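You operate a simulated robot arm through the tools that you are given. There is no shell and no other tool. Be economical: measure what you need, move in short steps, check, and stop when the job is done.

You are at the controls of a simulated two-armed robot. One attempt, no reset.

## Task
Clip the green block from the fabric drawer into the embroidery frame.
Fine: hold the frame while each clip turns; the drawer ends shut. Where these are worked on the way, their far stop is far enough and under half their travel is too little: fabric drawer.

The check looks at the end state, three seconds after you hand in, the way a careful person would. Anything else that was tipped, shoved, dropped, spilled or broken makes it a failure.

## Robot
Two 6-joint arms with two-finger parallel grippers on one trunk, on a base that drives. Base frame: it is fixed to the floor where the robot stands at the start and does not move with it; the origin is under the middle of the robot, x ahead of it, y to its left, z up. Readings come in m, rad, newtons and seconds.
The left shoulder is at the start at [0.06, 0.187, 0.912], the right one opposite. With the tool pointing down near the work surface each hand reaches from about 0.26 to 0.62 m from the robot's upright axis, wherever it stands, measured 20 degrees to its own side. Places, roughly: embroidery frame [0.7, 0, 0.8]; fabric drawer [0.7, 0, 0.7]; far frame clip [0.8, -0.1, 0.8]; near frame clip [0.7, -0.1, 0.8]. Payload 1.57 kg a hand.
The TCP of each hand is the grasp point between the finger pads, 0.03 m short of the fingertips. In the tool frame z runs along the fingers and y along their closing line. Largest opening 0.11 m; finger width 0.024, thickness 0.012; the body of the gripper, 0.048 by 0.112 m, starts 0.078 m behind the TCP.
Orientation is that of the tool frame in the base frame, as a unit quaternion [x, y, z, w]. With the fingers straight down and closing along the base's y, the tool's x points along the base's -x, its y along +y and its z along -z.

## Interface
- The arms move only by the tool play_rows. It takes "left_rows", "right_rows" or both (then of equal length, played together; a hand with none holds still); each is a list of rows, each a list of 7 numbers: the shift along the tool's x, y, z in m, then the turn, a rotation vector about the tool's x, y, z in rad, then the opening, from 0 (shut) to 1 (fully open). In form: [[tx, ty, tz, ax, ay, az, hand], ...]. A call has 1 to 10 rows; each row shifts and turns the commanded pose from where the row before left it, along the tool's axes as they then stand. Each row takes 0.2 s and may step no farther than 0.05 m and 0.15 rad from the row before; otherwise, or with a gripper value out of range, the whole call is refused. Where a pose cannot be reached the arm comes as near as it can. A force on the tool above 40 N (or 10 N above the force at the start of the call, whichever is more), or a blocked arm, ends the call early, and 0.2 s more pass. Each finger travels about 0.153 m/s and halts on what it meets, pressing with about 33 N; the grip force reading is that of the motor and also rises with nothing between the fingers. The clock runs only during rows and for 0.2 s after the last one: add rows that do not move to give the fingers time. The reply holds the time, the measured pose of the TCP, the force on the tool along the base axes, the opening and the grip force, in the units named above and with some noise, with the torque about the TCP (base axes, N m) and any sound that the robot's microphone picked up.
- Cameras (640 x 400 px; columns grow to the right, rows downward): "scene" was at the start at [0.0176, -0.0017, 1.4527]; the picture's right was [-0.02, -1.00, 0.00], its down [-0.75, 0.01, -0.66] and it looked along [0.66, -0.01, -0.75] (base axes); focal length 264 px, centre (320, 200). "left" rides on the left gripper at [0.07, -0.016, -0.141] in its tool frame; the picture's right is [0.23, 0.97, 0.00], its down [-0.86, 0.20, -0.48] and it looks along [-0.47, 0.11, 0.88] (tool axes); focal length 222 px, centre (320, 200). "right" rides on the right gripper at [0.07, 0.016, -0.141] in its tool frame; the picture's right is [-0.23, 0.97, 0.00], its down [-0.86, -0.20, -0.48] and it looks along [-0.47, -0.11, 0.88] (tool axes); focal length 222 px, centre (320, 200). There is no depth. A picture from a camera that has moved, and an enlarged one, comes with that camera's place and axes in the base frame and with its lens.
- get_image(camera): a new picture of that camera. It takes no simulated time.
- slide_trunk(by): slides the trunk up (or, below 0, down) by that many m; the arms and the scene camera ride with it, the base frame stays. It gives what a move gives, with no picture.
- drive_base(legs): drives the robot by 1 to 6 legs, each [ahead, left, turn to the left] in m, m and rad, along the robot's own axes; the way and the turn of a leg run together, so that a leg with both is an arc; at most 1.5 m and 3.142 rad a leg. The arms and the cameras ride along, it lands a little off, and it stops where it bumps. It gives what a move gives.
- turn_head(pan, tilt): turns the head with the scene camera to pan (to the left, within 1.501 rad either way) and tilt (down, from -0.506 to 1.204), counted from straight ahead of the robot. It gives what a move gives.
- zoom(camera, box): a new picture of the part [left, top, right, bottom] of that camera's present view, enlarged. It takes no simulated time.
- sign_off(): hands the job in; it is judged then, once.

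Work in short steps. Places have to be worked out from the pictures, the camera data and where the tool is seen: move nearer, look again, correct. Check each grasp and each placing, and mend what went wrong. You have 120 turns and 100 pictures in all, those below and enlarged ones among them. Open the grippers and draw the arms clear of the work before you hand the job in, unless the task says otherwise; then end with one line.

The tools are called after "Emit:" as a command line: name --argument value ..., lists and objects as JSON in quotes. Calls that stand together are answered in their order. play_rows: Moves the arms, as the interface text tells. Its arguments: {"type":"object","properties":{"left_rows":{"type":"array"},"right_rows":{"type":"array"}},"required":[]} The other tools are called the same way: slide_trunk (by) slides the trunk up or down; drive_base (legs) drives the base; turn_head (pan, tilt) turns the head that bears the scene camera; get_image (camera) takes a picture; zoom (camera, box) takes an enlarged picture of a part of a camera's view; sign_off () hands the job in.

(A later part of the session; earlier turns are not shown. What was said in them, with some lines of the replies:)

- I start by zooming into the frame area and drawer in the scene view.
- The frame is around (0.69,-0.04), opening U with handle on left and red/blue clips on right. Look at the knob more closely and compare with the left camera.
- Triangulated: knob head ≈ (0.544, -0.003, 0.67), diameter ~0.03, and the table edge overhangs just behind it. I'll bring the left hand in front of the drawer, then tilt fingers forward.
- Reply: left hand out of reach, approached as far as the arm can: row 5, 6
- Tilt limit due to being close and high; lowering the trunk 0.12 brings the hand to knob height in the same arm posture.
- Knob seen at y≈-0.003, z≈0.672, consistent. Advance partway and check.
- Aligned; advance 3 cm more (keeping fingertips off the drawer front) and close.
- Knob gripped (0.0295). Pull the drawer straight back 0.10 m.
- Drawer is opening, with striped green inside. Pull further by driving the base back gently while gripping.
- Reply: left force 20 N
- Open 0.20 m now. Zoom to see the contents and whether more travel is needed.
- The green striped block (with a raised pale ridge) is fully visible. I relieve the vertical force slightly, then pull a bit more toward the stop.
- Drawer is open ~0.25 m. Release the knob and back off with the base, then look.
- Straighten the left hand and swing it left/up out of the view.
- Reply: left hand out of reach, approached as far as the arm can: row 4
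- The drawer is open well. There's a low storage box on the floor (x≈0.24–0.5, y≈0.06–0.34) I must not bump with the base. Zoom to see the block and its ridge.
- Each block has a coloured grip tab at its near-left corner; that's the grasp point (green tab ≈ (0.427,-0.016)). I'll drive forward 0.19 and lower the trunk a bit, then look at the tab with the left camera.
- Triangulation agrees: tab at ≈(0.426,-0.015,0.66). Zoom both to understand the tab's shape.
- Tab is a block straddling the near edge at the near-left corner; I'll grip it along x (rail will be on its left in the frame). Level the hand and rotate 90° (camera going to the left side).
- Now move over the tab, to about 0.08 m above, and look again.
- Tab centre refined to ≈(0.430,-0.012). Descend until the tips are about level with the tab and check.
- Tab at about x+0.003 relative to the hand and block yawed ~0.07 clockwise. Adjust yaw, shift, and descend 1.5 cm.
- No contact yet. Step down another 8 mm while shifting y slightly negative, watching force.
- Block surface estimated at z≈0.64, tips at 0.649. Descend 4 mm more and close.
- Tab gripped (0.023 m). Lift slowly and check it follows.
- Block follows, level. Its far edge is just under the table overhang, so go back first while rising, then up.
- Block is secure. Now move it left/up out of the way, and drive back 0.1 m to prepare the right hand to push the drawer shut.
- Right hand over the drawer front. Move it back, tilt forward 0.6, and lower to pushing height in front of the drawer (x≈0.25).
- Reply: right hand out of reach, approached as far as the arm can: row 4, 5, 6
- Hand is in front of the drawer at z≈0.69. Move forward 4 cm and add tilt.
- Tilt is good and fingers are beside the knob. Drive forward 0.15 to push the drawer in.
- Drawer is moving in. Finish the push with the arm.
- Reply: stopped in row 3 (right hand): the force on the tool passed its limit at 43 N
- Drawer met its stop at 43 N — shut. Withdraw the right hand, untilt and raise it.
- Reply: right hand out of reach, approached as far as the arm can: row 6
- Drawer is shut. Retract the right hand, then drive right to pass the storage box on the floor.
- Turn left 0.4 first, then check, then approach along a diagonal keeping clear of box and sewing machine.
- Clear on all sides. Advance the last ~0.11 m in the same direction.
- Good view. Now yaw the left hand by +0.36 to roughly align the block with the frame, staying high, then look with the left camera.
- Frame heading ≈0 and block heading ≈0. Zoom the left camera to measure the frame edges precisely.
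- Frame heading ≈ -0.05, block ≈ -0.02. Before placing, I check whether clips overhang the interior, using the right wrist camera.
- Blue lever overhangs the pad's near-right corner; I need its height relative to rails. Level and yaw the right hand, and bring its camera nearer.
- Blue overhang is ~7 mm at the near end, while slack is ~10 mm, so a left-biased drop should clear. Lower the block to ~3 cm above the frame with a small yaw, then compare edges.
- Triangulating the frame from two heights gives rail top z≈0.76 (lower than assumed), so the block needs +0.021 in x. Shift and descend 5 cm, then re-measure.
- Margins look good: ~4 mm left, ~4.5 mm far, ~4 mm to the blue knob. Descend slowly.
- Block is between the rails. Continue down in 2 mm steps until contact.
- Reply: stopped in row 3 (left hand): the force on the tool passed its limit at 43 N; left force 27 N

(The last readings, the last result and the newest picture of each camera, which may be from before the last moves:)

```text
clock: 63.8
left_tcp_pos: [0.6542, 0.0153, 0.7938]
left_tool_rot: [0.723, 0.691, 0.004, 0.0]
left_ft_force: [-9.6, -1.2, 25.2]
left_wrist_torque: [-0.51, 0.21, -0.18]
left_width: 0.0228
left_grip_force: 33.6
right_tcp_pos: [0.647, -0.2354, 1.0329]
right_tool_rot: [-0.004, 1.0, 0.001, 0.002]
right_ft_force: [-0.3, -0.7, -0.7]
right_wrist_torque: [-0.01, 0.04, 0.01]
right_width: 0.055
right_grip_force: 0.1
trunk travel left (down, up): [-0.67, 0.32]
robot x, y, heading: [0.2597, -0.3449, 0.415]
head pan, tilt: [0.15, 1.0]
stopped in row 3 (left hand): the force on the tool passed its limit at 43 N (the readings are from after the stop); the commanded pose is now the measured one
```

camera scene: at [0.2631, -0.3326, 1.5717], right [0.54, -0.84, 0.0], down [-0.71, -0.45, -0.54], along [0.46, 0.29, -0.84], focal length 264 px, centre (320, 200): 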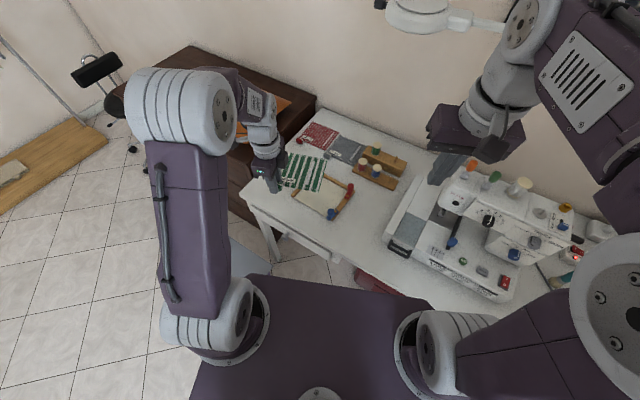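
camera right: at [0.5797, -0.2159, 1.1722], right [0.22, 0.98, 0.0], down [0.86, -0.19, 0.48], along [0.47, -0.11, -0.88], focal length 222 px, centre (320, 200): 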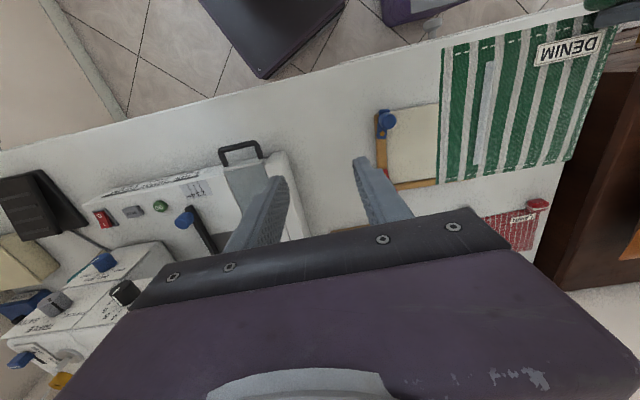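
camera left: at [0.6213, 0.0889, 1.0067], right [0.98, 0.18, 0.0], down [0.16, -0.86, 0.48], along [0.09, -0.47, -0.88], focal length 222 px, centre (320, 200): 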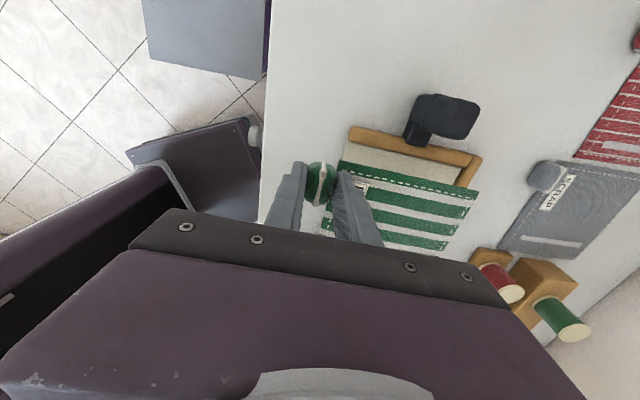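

Contact at TCP z≈0.794. Look before releasing.

Emit:
zoom --camera "right" --box '[340, 60, 540, 185]'

Emit:
zoom --camera "left" --box '[324, 110, 500, 220]'

```text
3.20 times, centred on (440, 122) of right
camera zoom: at [0.5754, -0.2192, 1.1742], right [0.22, 0.98, 0.0], down [0.85, -0.19, 0.48], along [0.47, -0.1, -0.88], focal length 711 px, centre (-64, 448)
```

zoom: 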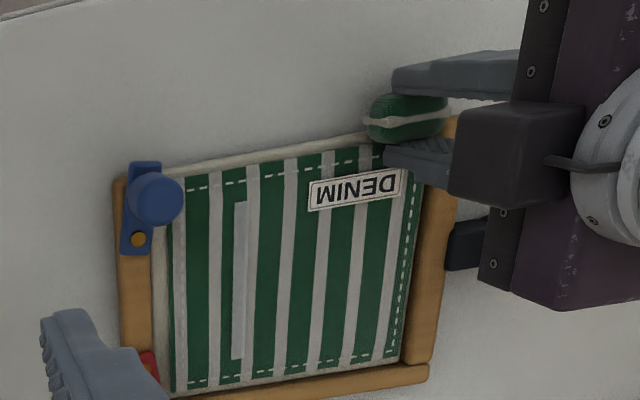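

```text
3.64 times, centred on (412, 165) of left
camera zoom: at [0.6399, 0.0853, 0.9367], right [0.98, 0.18, 0.01], down [0.16, -0.87, 0.47], along [0.09, -0.47, -0.88], focal length 808 px, centre (-14, 327)
```

zoom: 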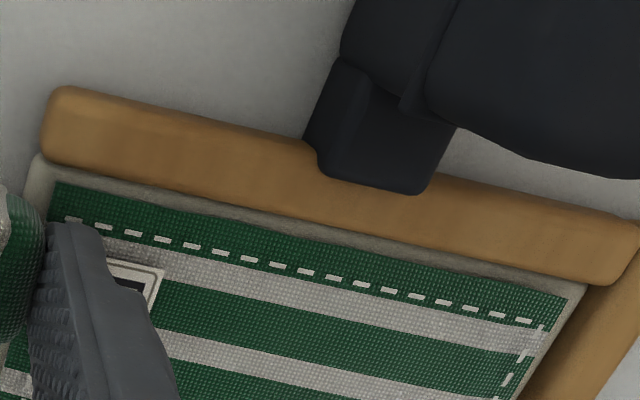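

Block sits on the pad, well centred within the rails. Relieve by 2 mm, open, and lift off.

Emit:
play_rows --left_rows '[[0, 0, -0.002, 0, 0, 0, 0], [0, 0, 0, 0, 0, 0, 0.3], [0, 0, 0, 0, 0, 0, 0.5], [0, 0, 0, 0, 0, 0, 0.5], [0, 0, -0.02, 0, 0, 0, 0.5], [0, 0, -0.04, 0, 0, 0, 0.5], [0, 0, -0.04, 0, 0, 0, 0.5], [0, 0, -0.04, 0, 0, 0, 0.5]]'

Emit:
zoom --camera "scene" --box '[284, 165, 364, 225]'

Emit:
get_image --camera "left"

```text
clock: 65.6
left_tcp_pos: [0.6555, 0.0154, 0.9315]
left_tool_rot: [0.723, 0.69, 0.004, 0.0]
left_ft_force: [-0.3, 0.1, 1.0]
left_wrist_torque: [0.02, -0.04, 0.01]
left_width: 0.0549
left_grip_force: 0.0
right_tcp_pos: [0.6481, -0.2333, 1.0324]
right_tool_rot: [-0.003, 1.0, 0.0, 0.0]
right_ft_force: [-0.2, 0.2, 0.0]
right_wrist_torque: [0.0, -0.06, 0.05]
right_width: 0.055
right_grip_force: 0.1
trunk travel left (down, up): [-0.67, 0.32]
robot x, y, heading: [0.2586, -0.3471, 0.413]
head pan, tilt: [0.15, 1.0]
```

```text
6.67 times, centred on (324, 195) of scene
camera zoom: at [0.2624, -0.3333, 1.5716], right [0.54, -0.84, 0.0], down [-0.71, -0.45, -0.54], along [0.46, 0.29, -0.84], focal length 1757 px, centre (293, 233)
```

zoom: 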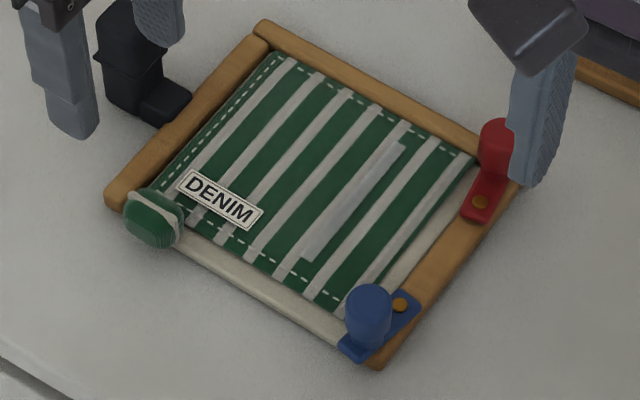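

```text
34 pictures are left
camera left: at [0.6406, 0.0858, 1.0753], right [0.98, 0.18, 0.01], down [0.16, -0.87, 0.48], along [0.09, -0.47, -0.88], focal length 222 px, centre (320, 200)
```

left: 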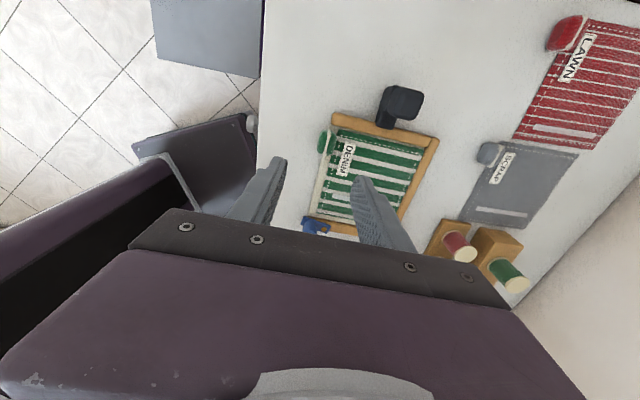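

Block is placed. Handle post top triangulates to (0.729,0.079,0.82). Move the left hand over it, opened wider.

Emit:
play_rows --left_rows '[[0.0223, 0.0235, 0.005, 0, 0, 0, 0.8], [0.0223, 0.0235, 0.005, 0, 0, 0, 0.8], [0.0223, 0.0235, 0.01, 0, 0, 0, 0.8], [0, 0, 0.02, 0, 0, 0, 0.8]]'

Emit:
get_image --camera "left"

```text
clock: 66.6
left_tcp_pos: [0.7283, 0.0788, 0.8932]
left_tool_rot: [0.723, 0.69, 0.003, 0.0]
left_ft_force: [0.4, 0.1, -0.3]
left_wrist_torque: [0.02, 0.04, 0.0]
left_width: 0.088
left_grip_force: 0.0
right_tcp_pos: [0.6476, -0.2331, 1.0314]
right_tool_rot: [-0.003, 1.0, 0.0, 0.001]
right_ft_force: [0.4, -0.4, 0.7]
right_wrist_torque: [0.01, -0.02, 0.03]
right_width: 0.055
right_grip_force: 0.1
trunk travel left (down, up): [-0.67, 0.32]
robot x, y, heading: [0.2619, -0.347, 0.415]
head pan, tilt: [0.15, 1.0]
```

```text
33 pictures are left
camera left: at [0.714, 0.1492, 1.036], right [0.98, 0.18, 0.0], down [0.16, -0.86, 0.48], along [0.09, -0.47, -0.88], focal length 222 px, centre (320, 200)
```

left: 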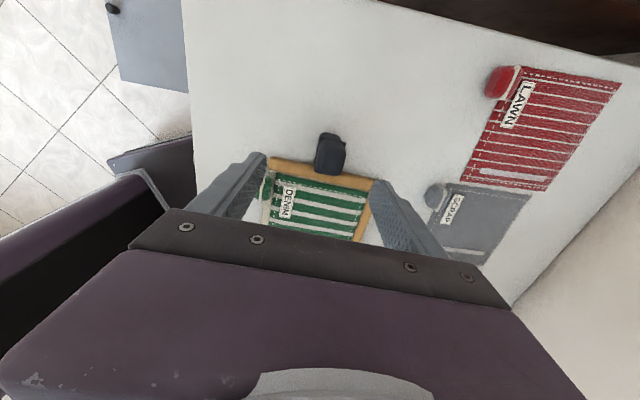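

Post is ~6 mm further in x and y. Correct and descend to grip height.

Emit:
play_rows --left_rows '[[0.002, 0.003, 0.02, 0, 0, 0, 0.8], [0.002, 0.003, 0.02, 0, 0, 0, 0.8], [0, 0, 0.02, 0, 0, 0, 0.8], [0, 0, 0.015, 0, 0, 0, 0.8]]'

Emit:
zoom --camera "left" --box '[220, 110, 420, 235]'

```text
clock: 67.6
left_tcp_pos: [0.7261, 0.0777, 0.8184]
left_tool_rot: [0.723, 0.69, 0.003, 0.001]
left_ft_force: [1.2, -0.2, -0.8]
left_wrist_torque: [-0.03, 0.0, 0.03]
left_width: 0.0879
left_grip_force: 0.0
left hand out of reach, approached as far as the arm can: row 1, 2, 3
right_tcp_pos: [0.6497, -0.2321, 1.0322]
right_tool_rot: [-0.004, 1.0, -0.001, 0.001]
right_ft_force: [-0.2, -0.2, -0.2]
right_wrist_torque: [-0.04, 0.01, 0.0]
right_width: 0.055
right_grip_force: 0.1
trunk travel left (down, up): [-0.67, 0.32]
robot x, y, heading: [0.2607, -0.3429, 0.413]
head pan, tilt: [0.15, 1.0]
```

```text
3.20 times, centred on (320, 172) of left
camera zoom: at [0.7107, 0.1489, 0.9619], right [0.98, 0.18, 0.01], down [0.16, -0.86, 0.48], along [0.09, -0.47, -0.88], focal length 711 px, centre (320, 288)
```

zoom: 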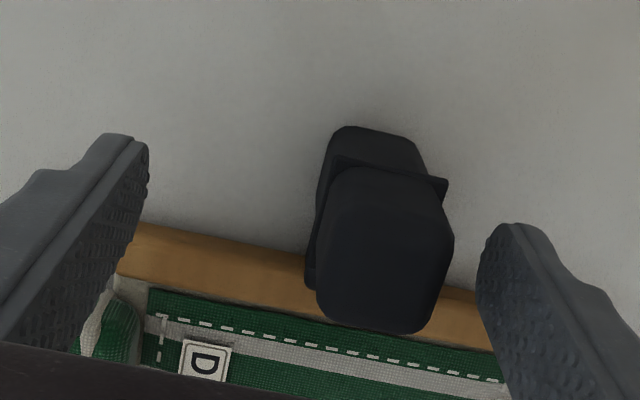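

Slightly out of reach. Raise the hand, drive ~3.5 cm toward +x, then retry.

Emit:
play_rows --left_rows '[[0, 0, -0.03, 0, 0, 0, 0.8], [0, 0, -0.03, 0, 0, 0, 0.8]]'

Emit:
drive_base --legs '[[0.036, -0.012, 0]]'

```text
clock: 68.2
left_tcp_pos: [0.7275, 0.0789, 0.8765]
left_tool_rot: [0.723, 0.69, 0.003, 0.001]
left_ft_force: [0.1, 1.0, 0.3]
left_wrist_torque: [0.0, -0.01, -0.01]
left_width: 0.0877
left_grip_force: 0.0
right_tcp_pos: [0.6493, -0.2323, 1.0326]
right_tool_rot: [-0.003, 1.0, 0.0, 0.001]
right_ft_force: [0.1, 0.3, 0.3]
right_wrist_torque: [0.02, 0.03, 0.01]
right_width: 0.0549
right_grip_force: 0.0
trunk travel left (down, up): [-0.67, 0.32]
robot x, y, heading: [0.2577, -0.3468, 0.415]
head pan, tilt: [0.15, 1.0]
```

```text
clock: 69.1
left_tcp_pos: [0.7632, 0.0823, 0.8806]
left_tool_rot: [0.724, 0.69, 0.004, 0.003]
left_ft_force: [-0.1, 0.6, 0.1]
left_wrist_torque: [-0.04, -0.04, 0.02]
left_width: 0.0878
left_grip_force: 0.0
right_tcp_pos: [0.6847, -0.2289, 1.0324]
right_tool_rot: [-0.005, 1.0, 0.0, 0.002]
right_ft_force: [-0.1, 0.0, -0.1]
right_wrist_torque: [-0.01, -0.06, -0.02]
right_width: 0.0548
right_grip_force: 0.0
trunk travel left (down, up): [-0.67, 0.32]
robot x, y, heading: [0.2964, -0.3434, 0.414]
head pan, tilt: [0.15, 1.0]
```

Now move back to the post centre (0.738,0.084) and descend.

Emit:
play_rows --left_rows '[[0.001, -0.013, 0.005, 0, 0, 0, 0.8], [0, -0.012, 0.005, 0, 0, 0, 0.8], [0, 0, 0.025, 0, 0, 0, 0.8], [0, 0, 0.025, 0, 0, 0, 0.8], [0, 0, 0.015, 0, 0, 0, 0.8]]'

Emit:
zoom --camera "left" --box '[220, 110, 420, 235]'

```text
clock: 70.3
left_tcp_pos: [0.7424, 0.086, 0.8028]
left_tool_rot: [0.724, 0.69, 0.002, 0.001]
left_ft_force: [-0.1, -0.2, -0.5]
left_wrist_torque: [0.0, 0.0, 0.01]
left_width: 0.088
left_grip_force: 0.0
right_tcp_pos: [0.6875, -0.2288, 1.0299]
right_tool_rot: [-0.005, 1.0, 0.0, 0.001]
right_ft_force: [-0.7, 0.0, 0.6]
right_wrist_torque: [0.04, -0.01, 0.01]
right_width: 0.0549
right_grip_force: 0.1
trunk travel left (down, up): [-0.67, 0.32]
robot x, y, heading: [0.2952, -0.3419, 0.422]
head pan, tilt: [0.15, 1.0]
```

```text
3.20 times, centred on (320, 172) of left
camera zoom: at [0.7273, 0.1565, 0.9458], right [0.98, 0.18, 0.01], down [0.16, -0.86, 0.48], along [0.09, -0.47, -0.88], focal length 711 px, centre (320, 288)
```

zoom: 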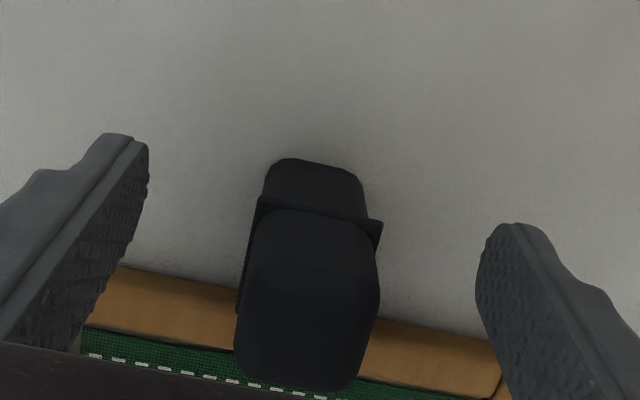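

Centred on the post. Close the left hand on the handle.

Emit:
play_rows --left_rows '[[0, 0, 0, 0, 0, 0, 0.5], [0, 0, 0, 0, 0, 0, 0.3], [0, 0, 0, 0, 0, 0, 0.2], [0, 0, 0, 0, 0, 0, 0]]'

Emit:
get_image --camera "right"

Emit:
zoom --camera "scene" --box '[264, 150, 360, 210]'

```text
clock: 71.3
left_tcp_pos: [0.7412, 0.0854, 0.8035]
left_tool_rot: [0.723, 0.69, 0.003, 0.0]
left_ft_force: [-1.0, -0.3, 1.8]
left_wrist_torque: [-0.15, 0.32, -0.2]
left_width: 0.0275
left_grip_force: 32.9
right_tcp_pos: [0.6867, -0.2292, 1.0314]
right_tool_rot: [-0.005, 1.0, -0.001, 0.001]
right_ft_force: [0.2, -0.3, 0.4]
right_wrist_torque: [0.0, 0.03, 0.01]
right_width: 0.055
right_grip_force: 0.0
trunk travel left (down, up): [-0.67, 0.32]
robot x, y, heading: [0.2954, -0.3411, 0.418]
head pan, tilt: [0.15, 1.0]
```

```text
30 pictures are left
camera right: at [0.6165, -0.2129, 1.173], right [0.22, 0.98, 0.0], down [0.86, -0.19, 0.48], along [0.47, -0.11, -0.88], focal length 222 px, centre (320, 200)
```

right: 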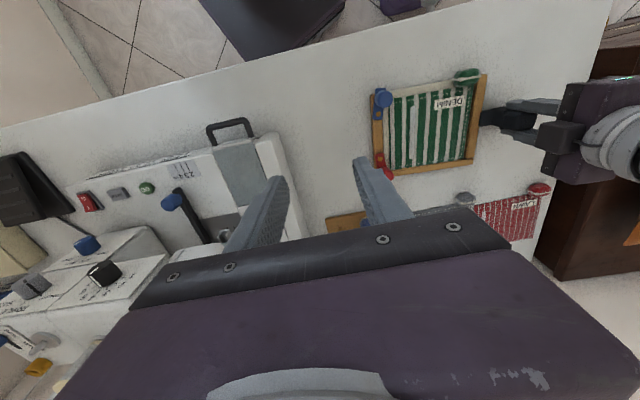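

```text
6.67 times, centred on (312, 180) of scene
camera zoom: at [0.3011, -0.3286, 1.5717], right [0.54, -0.84, 0.0], down [-0.71, -0.45, -0.54], along [0.46, 0.29, -0.84], focal length 1757 px, centre (373, 333)
```

zoom: 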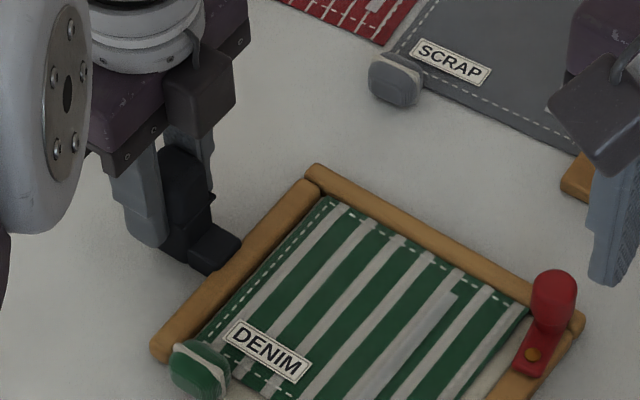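

Handle gripped. Now measure clips with the right camera zoom.

Emit:
zoom --camera "right" --box '[355, 75, 435, 185]'

Emit:
zoom --camera "scene" --box '[304, 175, 368, 225]'

```text
3.64 times, centred on (395, 130) of right
camera zoom: at [0.6165, -0.2129, 1.173], right [0.22, 0.98, 0.0], down [0.86, -0.19, 0.48], along [0.47, -0.11, -0.88], focal length 808 px, centre (47, 454)
```

zoom: 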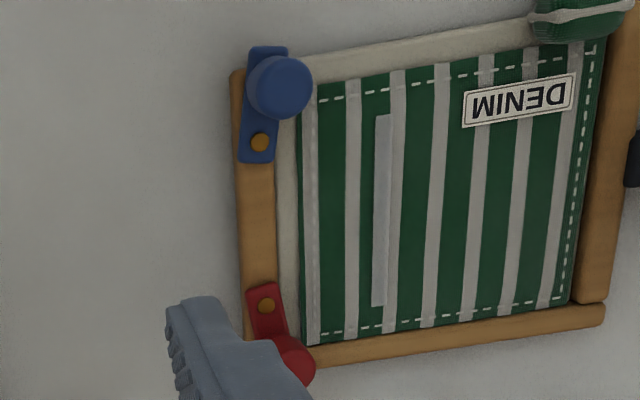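

```text
8.00 times, centred on (336, 200) of scene
camera zoom: at [0.3011, -0.3286, 1.5717], right [0.54, -0.84, 0.0], down [-0.71, -0.45, -0.54], along [0.46, 0.29, -0.84], focal length 2109 px, centre (192, 200)
```

zoom: 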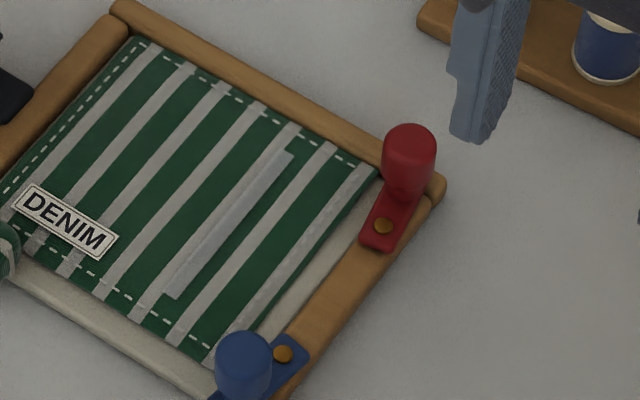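

Blue: pivot ≈(0.691,-0.127), knob ≈(0.666,-0.123). Red: pivot ≈(0.773,-0.132). I'll grip the blue knob and swing it around its pivot clockwise. Move above it, with pre-yaw -0.6.

Emit:
play_rows --right_rows '[[0.005, 0.0265, 0.03, 0, 0, 0, 0.5], [0.005, 0.0265, 0.03, 0, 0, 0, 0.5], [0.005, 0.0265, 0.03, 0, 0, 0, 0.5], [0.006, 0.0265, 0.03, 0, 0, 0, 0.5], [0, 0, 0, 0, 0, -0.15, 0.5], [0, 0, 0, 0, 0, -0.15, 0.5], [0, 0, 0, 0, 0, -0.15, 0.5], [0, 0, 0, 0, 0, -0.15, 0.5]]'

Emit:
get_image --camera "right"

```text
clock: 73.1
left_tcp_pos: [0.7421, 0.0861, 0.8029]
left_tool_rot: [0.723, 0.691, 0.004, 0.001]
left_ft_force: [0.2, 0.3, 2.9]
left_wrist_torque: [-0.23, 0.37, -0.19]
left_width: 0.0277
left_grip_force: 32.9
right_tcp_pos: [0.6646, -0.1232, 0.912]
right_tool_rot: [-0.3, 0.954, 0.0, 0.001]
right_ft_force: [-0.6, 0.4, 0.7]
right_wrist_torque: [-0.02, 0.0, 0.0]
right_width: 0.0552
right_grip_force: 0.1
trunk travel left (down, up): [-0.67, 0.32]
robot x, y, heading: [0.2962, -0.3374, 0.415]
head pan, tilt: [0.15, 1.0]
```

```text
26 pictures are left
camera right: at [0.5981, -0.1495, 1.0525], right [-0.37, 0.93, 0.0], down [0.81, 0.33, 0.48], along [0.45, 0.18, -0.88], focal length 222 px, centre (320, 200)
```

right: 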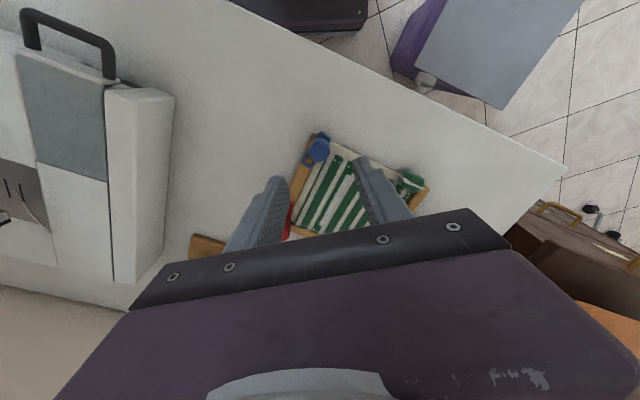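

Knob position confirmed (0.667,-0.1236). Descend and check.

Emit:
play_rows --right_rows '[[-0.001, 0, 0.03, 0, 0, 0, 0.5], [0, 0, 0.03, 0, 0, 0, 0.5], [0, 0, 0.02, 0, 0, 0, 0.5]]'

Emit:
zoom --camera "right" --box '[220, 110, 420, 235]'

```text
clock: 73.9
left_tcp_pos: [0.7405, 0.087, 0.8037]
left_tool_rot: [0.724, 0.69, 0.003, 0.0]
left_ft_force: [-1.5, -0.6, 0.7]
left_wrist_torque: [0.2, 0.33, -0.08]
left_width: 0.0276
left_grip_force: 32.7
right_tcp_pos: [0.6655, -0.1215, 0.8308]
right_tool_rot: [-0.299, 0.954, 0.0, 0.001]
right_ft_force: [-1.2, -0.9, 0.5]
right_wrist_torque: [0.03, -0.01, 0.01]
right_width: 0.0549
right_grip_force: 0.1
trunk travel left (down, up): [-0.67, 0.32]
robot x, y, heading: [0.2974, -0.3411, 0.415]
head pan, tilt: [0.15, 1.0]
```

```text
3.20 times, centred on (320, 172) of right
camera zoom: at [0.599, -0.1486, 0.9721], right [-0.37, 0.93, 0.0], down [0.82, 0.32, 0.48], along [0.45, 0.18, -0.88], focal length 711 px, centre (320, 288)
```

zoom: 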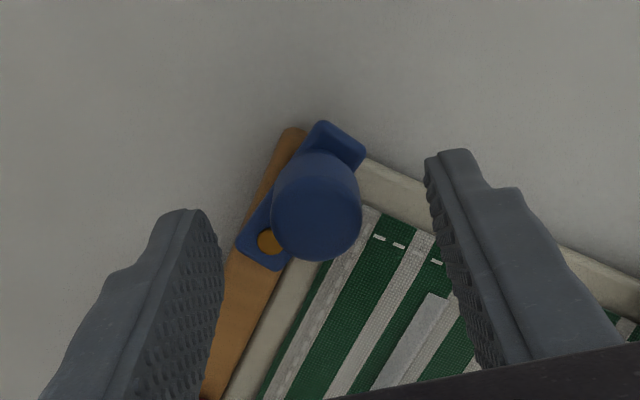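

Centred. Descend 2 cm and close on the knob.

Emit:
play_rows --right_rows '[[0, 0, 0.012, 0, 0, 0, 0.5], [0, 0, 0.008, 0, 0, 0, 0.5], [0, 0, 0, 0, 0, 0, 0.3], [0, 0, 0, 0, 0, 0, 0.2], [0, 0, 0, 0, 0, 0, 0.1], [0, 0, 0, 0, 0, 0, 0.1]]'

Emit:
zoom --camera "right" --box '[220, 110, 420, 235]'

```text
clock: 75.3
left_tcp_pos: [0.7423, 0.0865, 0.8039]
left_tool_rot: [0.724, 0.69, 0.003, 0.0]
left_ft_force: [-2.4, 5.7, 0.6]
left_wrist_torque: [-0.07, 0.46, -0.72]
left_width: 0.0276
left_grip_force: 32.6
right_tcp_pos: [0.6662, -0.1221, 0.8105]
right_tool_rot: [-0.299, 0.954, -0.001, 0.0]
right_ft_force: [2.3, -6.3, 0.4]
right_wrist_torque: [-0.07, -0.22, -0.17]
right_width: 0.0226
right_grip_force: 32.7
trunk travel left (down, up): [-0.67, 0.32]
robot x, y, heading: [0.3021, -0.346, 0.416]
head pan, tilt: [0.15, 1.0]
```

```text
3.20 times, centred on (320, 172) of right
camera zoom: at [0.5996, -0.1484, 0.9526], right [-0.37, 0.93, 0.0], down [0.82, 0.32, 0.48], along [0.45, 0.18, -0.88], focal length 711 px, centre (320, 288)
```

zoom: 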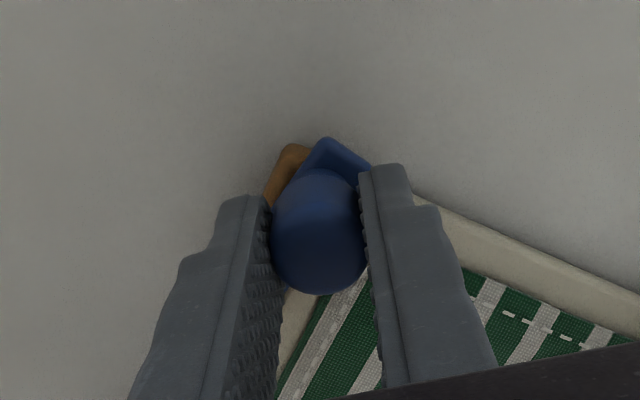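

Knob gripped (0.0226). Swing clockwise about the pivot: first 0.7 rad.

Emit:
play_rows --right_rows '[[-0.003, 0.00244, 0, 0, 0, 0.14, 0.1], [-0.003, 0.00244, 0, 0, 0, 0.14, 0.1], [-0.003, 0.00244, 0, 0, 0, 0.14, 0.1], [-0.003, 0.00244, 0, 0, 0, 0.14, 0.1], [-0.003, 0.00244, 0, 0, 0, 0.14, 0.1]]'

Emit:
zoom --camera "right" --box '[220, 110, 420, 235]'

```text
clock: 76.5
left_tcp_pos: [0.7435, 0.0861, 0.8033]
left_tool_rot: [0.724, 0.69, 0.005, 0.0]
left_ft_force: [2.8, 14.7, -1.2]
left_wrist_torque: [0.29, 0.19, -0.39]
left_width: 0.028
left_grip_force: 33.1
right_tcp_pos: [0.6755, -0.1075, 0.8117]
right_tool_rot: [0.047, 0.999, -0.002, 0.0]
right_ft_force: [-3.4, -16.1, 4.1]
right_wrist_torque: [-0.04, -0.14, -0.12]
right_width: 0.0227
right_grip_force: 33.3
trunk travel left (down, up): [-0.67, 0.32]
robot x, y, heading: [0.2977, -0.3461, 0.418]
head pan, tilt: [0.15, 1.0]
```

```text
3.20 times, centred on (320, 172) of right
camera zoom: at [0.608, -0.0843, 0.9526], right [0.32, 0.95, 0.0], down [0.83, -0.28, 0.48], along [0.45, -0.16, -0.88], focal length 711 px, centre (320, 288)
```

zoom: 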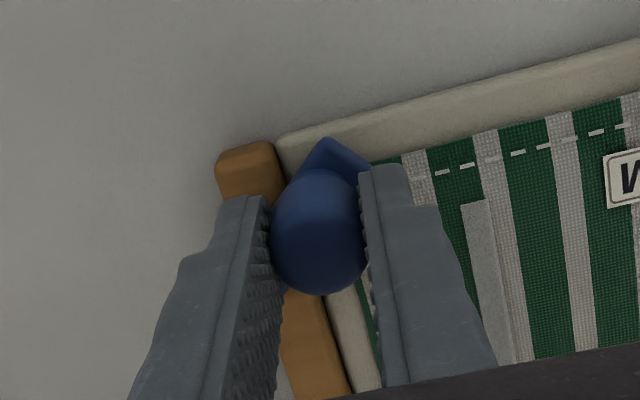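

Rotating fine with a ~15 N radial mismatch; nudge 1.5 mm inward and continue the remaining ~0.66 rad.

Emit:
play_rows --right_rows '[[-0.001, -0.0011, 0, 0, 0, 0, 0.1], [-0.0028, 0.0022, 0, 0, 0, 0.13, 0.1], [-0.0028, 0.0022, 0, 0, 0, 0.13, 0.1], [-0.0028, 0.0022, 0, 0, 0, 0.13, 0.1], [-0.0028, 0.0022, 0, 0, 0, 0.13, 0.1], [-0.0028, 0.0022, 0, 0, 0, 0.13, 0.1]]'

Emit:
zoom --camera "right" --box '[220, 110, 420, 235]'

Emit:
zoom --camera "scene" --box '[264, 165, 360, 225]'

```text
clock: 77.9
left_tcp_pos: [0.742, 0.0873, 0.8037]
left_tool_rot: [0.723, 0.691, 0.004, 0.001]
left_ft_force: [7.8, 19.3, 0.0]
left_wrist_torque: [-0.26, 0.01, 0.45]
left_width: 0.0277
left_grip_force: 33.0
right_tcp_pos: [0.6928, -0.104, 0.8115]
right_tool_rot: [0.364, 0.931, -0.002, 0.0]
right_ft_force: [-9.6, -19.3, 4.5]
right_wrist_torque: [0.32, 0.3, -0.06]
right_width: 0.0225
right_grip_force: 32.8
trunk travel left (down, up): [-0.67, 0.32]
robot x, y, heading: [0.2998, -0.3442, 0.419]
head pan, tilt: [0.15, 1.0]
```

```text
3.20 times, centred on (320, 172) of right
camera zoom: at [0.6529, -0.0436, 0.9525], right [0.83, 0.56, 0.0], down [0.49, -0.72, 0.48], along [0.27, -0.4, -0.88], focal length 711 px, centre (320, 288)
```

zoom: 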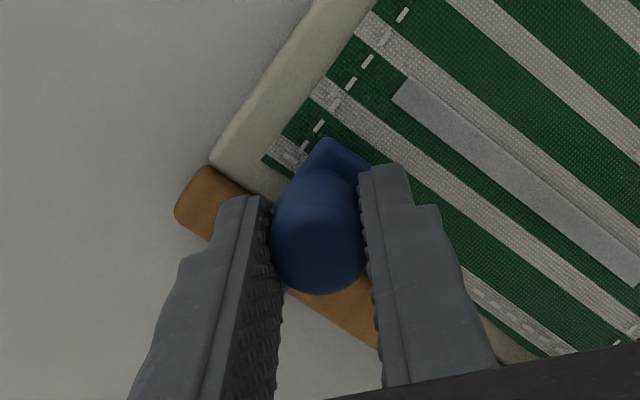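

```text
6.67 times, centred on (312, 195) of scene
camera zoom: at [0.3008, -0.3285, 1.5717], right [0.54, -0.84, 0.0], down [-0.71, -0.45, -0.54], along [0.46, 0.29, -0.84], focal length 1757 px, centre (373, 233)
```

zoom: 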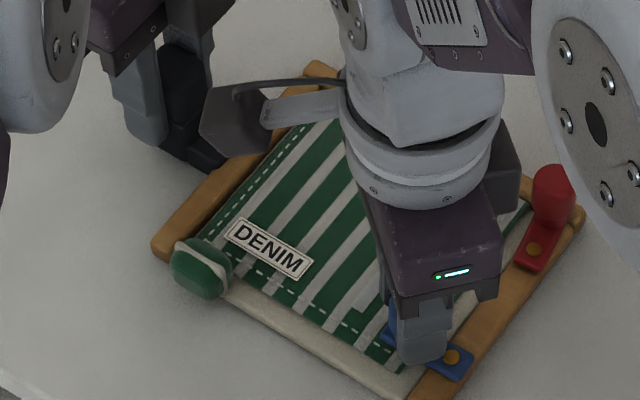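

Blue lever now points inward over the block. Release and lift straight up.

Emit:
play_rows --right_rows '[[0, -0.001, 0, 0, 0, 0, 0.1], [0, 0, 0, 0, 0, 0, 0.3], [0, 0, 0, 0, 0, 0, 0.5], [0, 0, 0, 0, 0, 0, 0.5], [0, 0, -0.02, 0, 0, 0, 0.5], [0, 0, -0.04, 0, 0, 0, 0.5], [0, 0, -0.04, 0, 0, 0, 0.5]]'

Emit:
get_image --camera "right"

```text
clock: 79.5
left_tcp_pos: [0.7424, 0.085, 0.8043]
left_tool_rot: [0.723, 0.691, 0.002, 0.001]
left_ft_force: [0.6, -1.6, 1.7]
left_wrist_torque: [0.06, 0.33, 0.1]
left_width: 0.0278
left_grip_force: 32.8
right_tcp_pos: [0.6941, -0.1058, 0.9118]
right_tool_rot: [0.362, 0.932, 0.0, 0.001]
right_ft_force: [-0.5, 0.0, 0.3]
right_wrist_torque: [0.0, -0.04, 0.03]
right_width: 0.0553
right_grip_force: 0.1
trunk travel left (down, up): [-0.67, 0.32]
robot x, y, heading: [0.2982, -0.3409, 0.42]
head pan, tilt: [0.15, 1.0]
```

```text
20 pictures are left
camera right: at [0.6515, -0.0465, 1.0538], right [0.83, 0.56, 0.0], down [0.49, -0.72, 0.48], along [0.27, -0.4, -0.88], focal length 222 px, centre (320, 200)
```

right: 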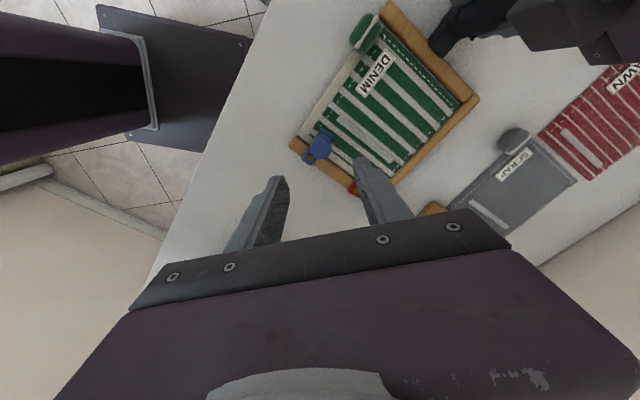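

Blue done. Move the right hand over the red knob (≈(0.80,-0.129)).

Emit:
play_rows --right_rows '[[-0.0233, 0.0135, 0, 0, 0, 0, 0.5], [-0.0233, 0.0135, 0, 0, 0, 0, 0.5], [-0.0233, 0.0135, 0, 0, 0, 0, 0.5], [-0.0233, 0.0135, 0, 0, 0, 0, 0.5]]'

Emit:
zoom --camera "right" --box '[220, 90, 420, 215]'

```text
clock: 80.5
left_tcp_pos: [0.7426, 0.0861, 0.8025]
left_tool_rot: [0.723, 0.69, 0.004, 0.0]
left_ft_force: [-0.6, -0.3, 1.3]
left_wrist_torque: [0.15, 0.33, -0.08]
left_width: 0.0276
left_grip_force: 33.3
right_tcp_pos: [0.7981, -0.1269, 0.9114]
right_tool_rot: [0.363, 0.932, 0.0, -0.001]
right_ft_force: [0.1, 0.5, -0.6]
right_wrist_torque: [0.03, 0.03, 0.01]
right_width: 0.055
right_grip_force: 0.1
trunk travel left (down, up): [-0.67, 0.32]
robot x, y, heading: [0.2956, -0.3471, 0.418]
head pan, tilt: [0.15, 1.0]
```

```text
3.20 times, centred on (320, 152) of right
camera zoom: at [0.7575, -0.0678, 1.0523], right [0.83, 0.56, 0.0], down [0.5, -0.72, 0.48], along [0.27, -0.4, -0.88], focal length 711 px, centre (320, 352)
```

zoom: 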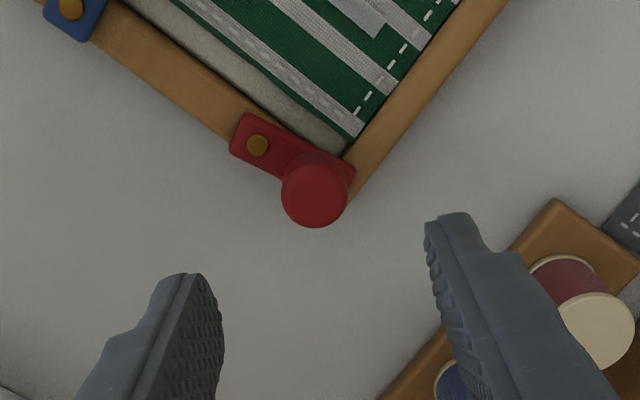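

Red knob ≈(0.797,-0.130), pivot ≈(0.7726,-0.134); spool rack is ≥5 cm clear. Correct and descend.

Emit:
play_rows --right_rows '[[-0.0013, -0.003, 0.03, 0, 0, 0, 0.5], [0, 0, 0.03, 0, 0, 0, 0.5], [0, 0, 0.022, 0, 0, 0, 0.5]]'

Emit:
zoom --camera "right" --box '[220, 90, 420, 215]'

```text
clock: 81.3
left_tcp_pos: [0.7426, 0.0858, 0.8039]
left_tool_rot: [0.723, 0.69, 0.003, 0.001]
left_ft_force: [-0.3, 0.0, 0.7]
left_wrist_torque: [0.18, 0.31, -0.01]
left_width: 0.0278
left_grip_force: 33.5
right_tcp_pos: [0.7958, -0.1286, 0.8298]
right_tool_rot: [0.362, 0.932, 0.001, 0.001]
right_ft_force: [-0.1, 0.9, 1.6]
right_wrist_torque: [-0.01, -0.01, 0.01]
right_width: 0.055
right_grip_force: 0.0
trunk travel left (down, up): [-0.67, 0.32]
robot x, y, heading: [0.2977, -0.341, 0.413]
head pan, tilt: [0.15, 1.0]
```

```text
3.20 times, centred on (320, 152) of right
camera zoom: at [0.7555, -0.0693, 0.9716], right [0.83, 0.56, 0.0], down [0.49, -0.73, 0.48], along [0.27, -0.4, -0.88], focal length 711 px, centre (320, 352)
```

zoom: 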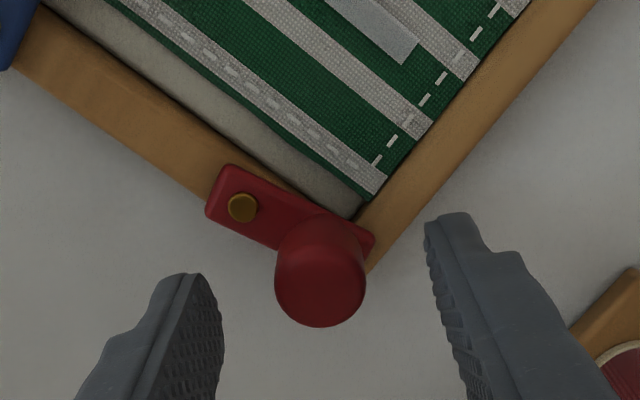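

Centred. Descend 2 cm and close on the red knob.

Emit:
play_rows --right_rows '[[0, 0, 0.012, 0, 0, 0, 0.5], [0, 0, 0.008, 0, 0, 0, 0.5], [0, 0, 0, 0, 0, 0, 0.3], [0, 0, 0, 0, 0, 0, 0.2], [0, 0, 0, 0, 0, 0, 0.1], [0, 0, 0, 0, 0, 0, 0.1]]'

```text
clock: 82.7
left_tcp_pos: [0.7424, 0.0859, 0.8041]
left_tool_rot: [0.723, 0.691, 0.003, 0.0]
left_ft_force: [-0.3, 0.0, 1.5]
left_wrist_torque: [-0.19, 0.29, 0.03]
left_width: 0.0277
left_grip_force: 33.6
right_tcp_pos: [0.7965, -0.1293, 0.8104]
right_tool_rot: [0.362, 0.932, 0.0, 0.001]
right_ft_force: [-1.2, -0.5, -0.3]
right_wrist_torque: [0.08, -0.12, 0.17]
right_width: 0.0227
right_grip_force: 33.2
trunk travel left (down, up): [-0.67, 0.32]
robot x, y, heading: [0.301, -0.3429, 0.41]
head pan, tilt: [0.15, 1.0]
```

Gripped. Swing counter-clockwise about its pivot, first 0.7 rad.

Emit:
play_rows --right_rows '[[0.0029, 0.00185, 0, 0, 0, -0.14, 0.1], [0.0029, 0.00185, 0, 0, 0, -0.14, 0.1], [0.0029, 0.00185, 0, 0, 0, -0.14, 0.1], [0.0029, 0.00185, 0, 0, 0, -0.14, 0.1], [0.0029, 0.00185, 0, 0, 0, -0.14, 0.1]]'

```text
clock: 83.9
left_tcp_pos: [0.7409, 0.0862, 0.8029]
left_tool_rot: [0.723, 0.69, 0.003, 0.001]
left_ft_force: [-1.3, 4.0, -1.2]
left_wrist_torque: [0.42, 0.84, -0.05]
left_width: 0.0278
left_grip_force: 32.9
right_tcp_pos: [0.7881, -0.1142, 0.8107]
right_tool_rot: [0.02, 1.0, 0.0, 0.002]
right_ft_force: [6.0, -1.8, 12.7]
right_wrist_torque: [-0.09, 0.52, -0.02]
right_width: 0.0224
right_grip_force: 32.8
trunk travel left (down, up): [-0.67, 0.32]
robot x, y, heading: [0.301, -0.3411, 0.418]
head pan, tilt: [0.15, 1.0]
```

Low forces; continue the remaining ~0.68 rad.

Emit:
play_rows --right_rows '[[0.0028, 0.0018, 0, 0, 0, -0.136, 0.1], [0.0028, 0.0018, 0, 0, 0, -0.136, 0.1], [0.0028, 0.0018, 0, 0, 0, -0.136, 0.1], [0.0028, 0.0018, 0, 0, 0, -0.136, 0.1], [0.0028, 0.0018, 0, 0, 0, -0.136, 0.1]]'

Emit:
zoom --camera "right" --box '[220, 90, 420, 215]'

```text
clock: 85.1
left_tcp_pos: [0.7416, 0.0854, 0.8021]
left_tool_rot: [0.723, 0.691, 0.003, 0.001]
left_ft_force: [-2.1, -7.1, -1.0]
left_wrist_torque: [0.63, 0.84, -0.53]
left_width: 0.0278
left_grip_force: 33.2
right_tcp_pos: [0.7726, -0.1085, 0.8101]
right_tool_rot: [-0.315, 0.949, 0.0, 0.001]
right_ft_force: [2.0, 7.9, 6.7]
right_wrist_torque: [0.38, -0.23, -0.1]
right_width: 0.0227
right_grip_force: 32.9
trunk travel left (down, up): [-0.67, 0.32]
robot x, y, heading: [0.301, -0.3432, 0.414]
head pan, tilt: [0.15, 1.0]
```

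```text
3.20 times, centred on (320, 152) of right
camera zoom: at [0.7068, -0.137, 0.9511], right [-0.4, 0.92, 0.0], down [0.8, 0.35, 0.48], along [0.44, 0.19, -0.88], focal length 711 px, centre (320, 352)
```

zoom: 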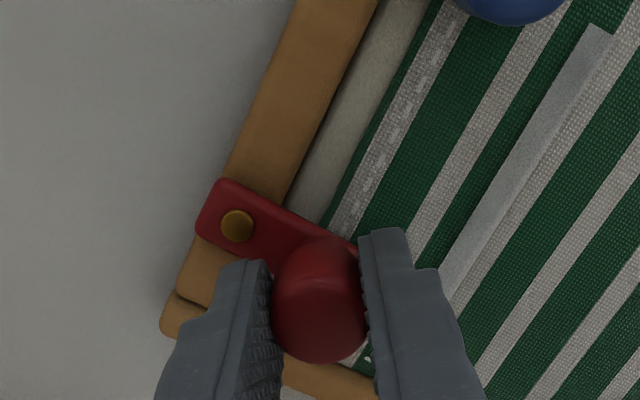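

Red lever is perpendicular to the rail, over the block. Release, lift, and inspect both clips.

Emit:
play_rows --right_rows '[[0, 0, 0, 0, 0, 0, 0.2], [0, 0, 0, 0, 0, 0, 0.4], [0, 0, 0, 0, 0, 0, 0.45], [0, 0, -0.02, 0, 0, 0, 0.45], [0, 0, -0.04, 0, 0, 0, 0.45], [0, 0, -0.04, 0, 0, 0, 0.45], [0.02, -0.03, -0.03, 0, 0, 0, 0.45], [0.02, -0.03, -0.03, 0, 0, 0, 0.45], [0.02, -0.03, -0.02, 0, 0, 0, 0.45]]'

Emit:
zoom --camera "right" --box '[300, 50, 500, 175]'

Emit:
zoom --camera "scene" --box '[264, 165, 360, 225]'

```text
clock: 87.1
left_tcp_pos: [0.7413, 0.0862, 0.8034]
left_tool_rot: [0.723, 0.69, 0.003, 0.0]
left_ft_force: [-0.6, -0.1, 0.9]
left_wrist_torque: [-0.42, 0.29, 0.0]
left_width: 0.0276
left_grip_force: 32.6
right_tcp_pos: [0.7774, -0.2188, 0.9905]
right_tool_rot: [-0.313, 0.95, 0.001, 0.001]
right_ft_force: [-0.1, -0.6, -0.5]
right_wrist_torque: [-0.02, 0.01, -0.01]
right_width: 0.0495
right_grip_force: 0.1
trunk travel left (down, up): [-0.67, 0.32]
robot x, y, heading: [0.299, -0.3413, 0.412]
head pan, tilt: [0.15, 1.0]
```

```text
3.20 times, centred on (400, 112) of right
camera zoom: at [0.7106, -0.2469, 1.1307], right [-0.4, 0.92, 0.0], down [0.81, 0.35, 0.48], along [0.44, 0.19, -0.88], focal length 711 px, centre (64, 480)
```

zoom: 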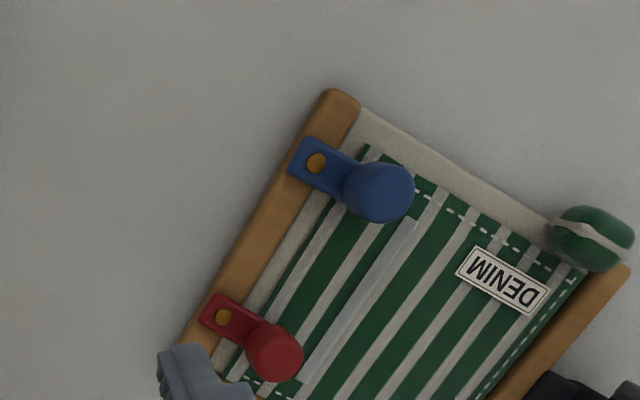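

```text
6.67 times, centred on (312, 195) of scene
camera zoom: at [0.301, -0.3298, 1.5716], right [0.54, -0.84, 0.0], down [-0.71, -0.45, -0.54], along [0.46, 0.29, -0.84], focal length 1757 px, centre (373, 233)
```

zoom: 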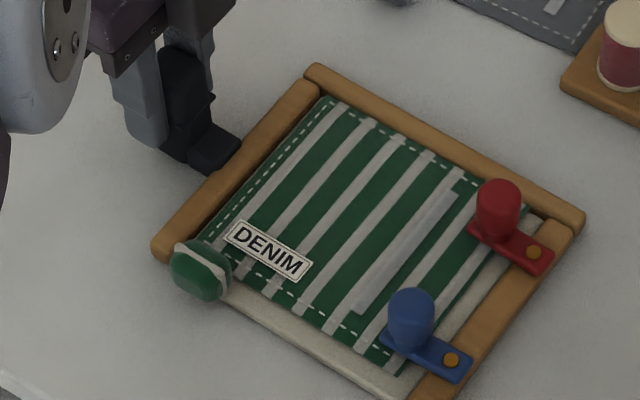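

Both clips are over the block. Release the handle, raise the left hand, and retract the right hand up.

Emit:
play_rows --left_rows '[[0, 0, 0, 0, 0, 0, 0.3], [0, 0, 0, 0, 0, 0, 0.6], [0, 0, 0, 0, 0, 0, 0.8], [0, 0, -0.02, 0, 0, 0, 0.8], [0, 0, -0.04, 0, 0, 0, 0.8], [0, 0, -0.04, 0, 0, 0, 0.8], [0, 0, -0.04, 0, 0, 0, 0.8], [0, 0, -0.04, 0, 0, 0, 0.8]]'

Emit:
play_rows --right_rows '[[0.02, 0, -0.035, 0, 0, 0, 0.45], [0.03, 0, -0.035, 0, 0, 0, 0.45], [0.03, 0, -0.035, 0, 0, 0, 0.45], [0.03, 0, -0.035, 0, 0, 0, 0.45], [0.03, 0, -0.03, 0, 0, 0, 0.45]]'

Emit:
drive_base --legs '[[-0.22, 0.09, 0]]'

Emit:
get_image --camera "scene"

```text
clock: 88.9
left_tcp_pos: [0.7374, 0.0846, 0.9832]
left_tool_rot: [0.724, 0.69, 0.003, 0.0]
left_ft_force: [0.3, 0.1, -0.4]
left_wrist_torque: [0.02, 0.02, -0.01]
left_width: 0.0879
left_grip_force: 0.1
right_tcp_pos: [0.7758, -0.2179, 0.9892]
right_tool_rot: [-0.313, 0.95, -0.001, 0.001]
right_ft_force: [0.3, 0.0, 0.3]
right_wrist_torque: [-0.01, -0.01, 0.01]
right_width: 0.0495
right_grip_force: 0.1
trunk travel left (down, up): [-0.67, 0.32]
robot x, y, heading: [0.2989, -0.3438, 0.417]
head pan, tilt: [0.15, 1.0]
```

```text
clock: 90.1
left_tcp_pos: [0.7377, 0.0836, 0.9837]
left_tool_rot: [0.723, 0.691, 0.005, 0.0]
left_ft_force: [0.0, 0.3, 0.1]
left_wrist_torque: [0.01, -0.03, 0.0]
left_width: 0.0881
left_grip_force: 0.1
right_tcp_pos: [0.6642, -0.3018, 1.1631]
right_tool_rot: [-0.313, 0.95, -0.001, 0.001]
right_ft_force: [0.1, -0.3, 0.1]
right_wrist_torque: [0.02, -0.03, 0.0]
right_width: 0.0497
right_grip_force: 0.2
trunk travel left (down, up): [-0.67, 0.32]
robot x, y, heading: [0.2972, -0.3407, 0.414]
head pan, tilt: [0.15, 1.0]
```

```text
clock: 91.8
left_tcp_pos: [0.5046, 0.0781, 0.9808]
left_tool_rot: [0.724, 0.69, 0.004, 0.0]
left_ft_force: [0.8, -0.2, 0.8]
left_wrist_torque: [0.0, 0.01, -0.03]
left_width: 0.0882
left_grip_force: 0.0
right_tcp_pos: [0.4301, -0.3076, 1.1613]
right_tool_rot: [-0.312, 0.95, -0.001, 0.0]
right_ft_force: [-0.1, 0.5, -0.2]
right_wrist_torque: [0.0, 0.02, -0.01]
right_width: 0.0496
right_grip_force: 0.1
trunk travel left (down, up): [-0.67, 0.32]
robot x, y, heading: [0.0604, -0.3466, 0.413]
head pan, tilt: [0.15, 1.0]
```

```text
14 pictures are left
camera scene: at [0.0651, -0.3347, 1.5716], right [0.53, -0.85, 0.0], down [-0.71, -0.45, -0.54], along [0.46, 0.29, -0.84], focal length 264 px, centre (320, 200)
```

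scene: 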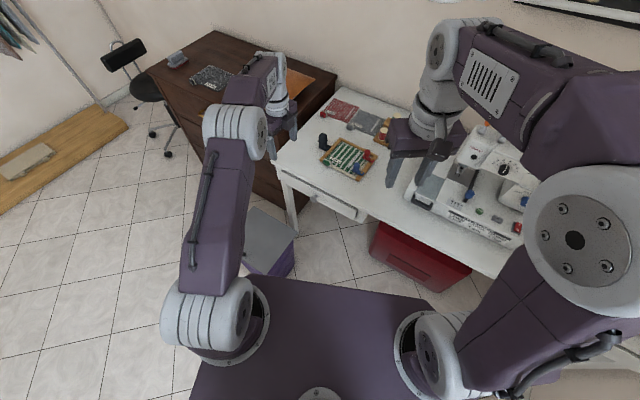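

Verify frame, clips, and drawer closely.

Emit:
zoom --camera "scene" --box '[310, 125, 390, 185]'

Emit:
zoom --camera "scene" --box '[270, 160, 390, 240]'

```text
6.67 times, centred on (350, 155) of scene
camera zoom: at [0.0651, -0.3347, 1.5716], right [0.53, -0.85, 0.0], down [-0.71, -0.45, -0.54], along [0.46, 0.29, -0.84], focal length 1757 px, centre (120, 500)
```

zoom: 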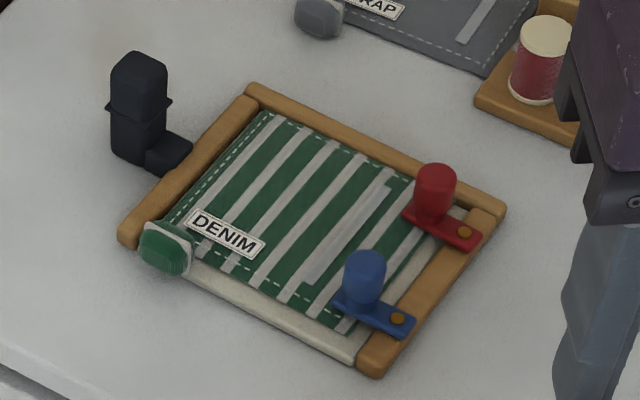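

```text
5.00 times, centred on (330, 200) of scene
camera zoom: at [0.0651, -0.3347, 1.5716], right [0.53, -0.85, 0.0], down [-0.71, -0.45, -0.54], along [0.46, 0.29, -0.84], focal length 1318 px, centre (270, 200)
```

zoom: 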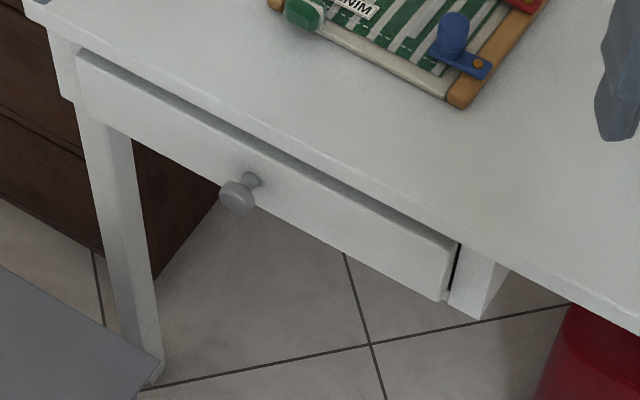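

Block seated, both clips over it, drawer shut to its stop (knob back at its starting place), hands clear and open. Handing in.

Emit:
sign_off

```text
The job is handed in.
```

The green block from the fabric drawer is in the embroidery frame with both clips turned over it. I held the frame by its handle while each clip turned. The drawer is pushed shut to its stop, and both hands are open and clear of the work.
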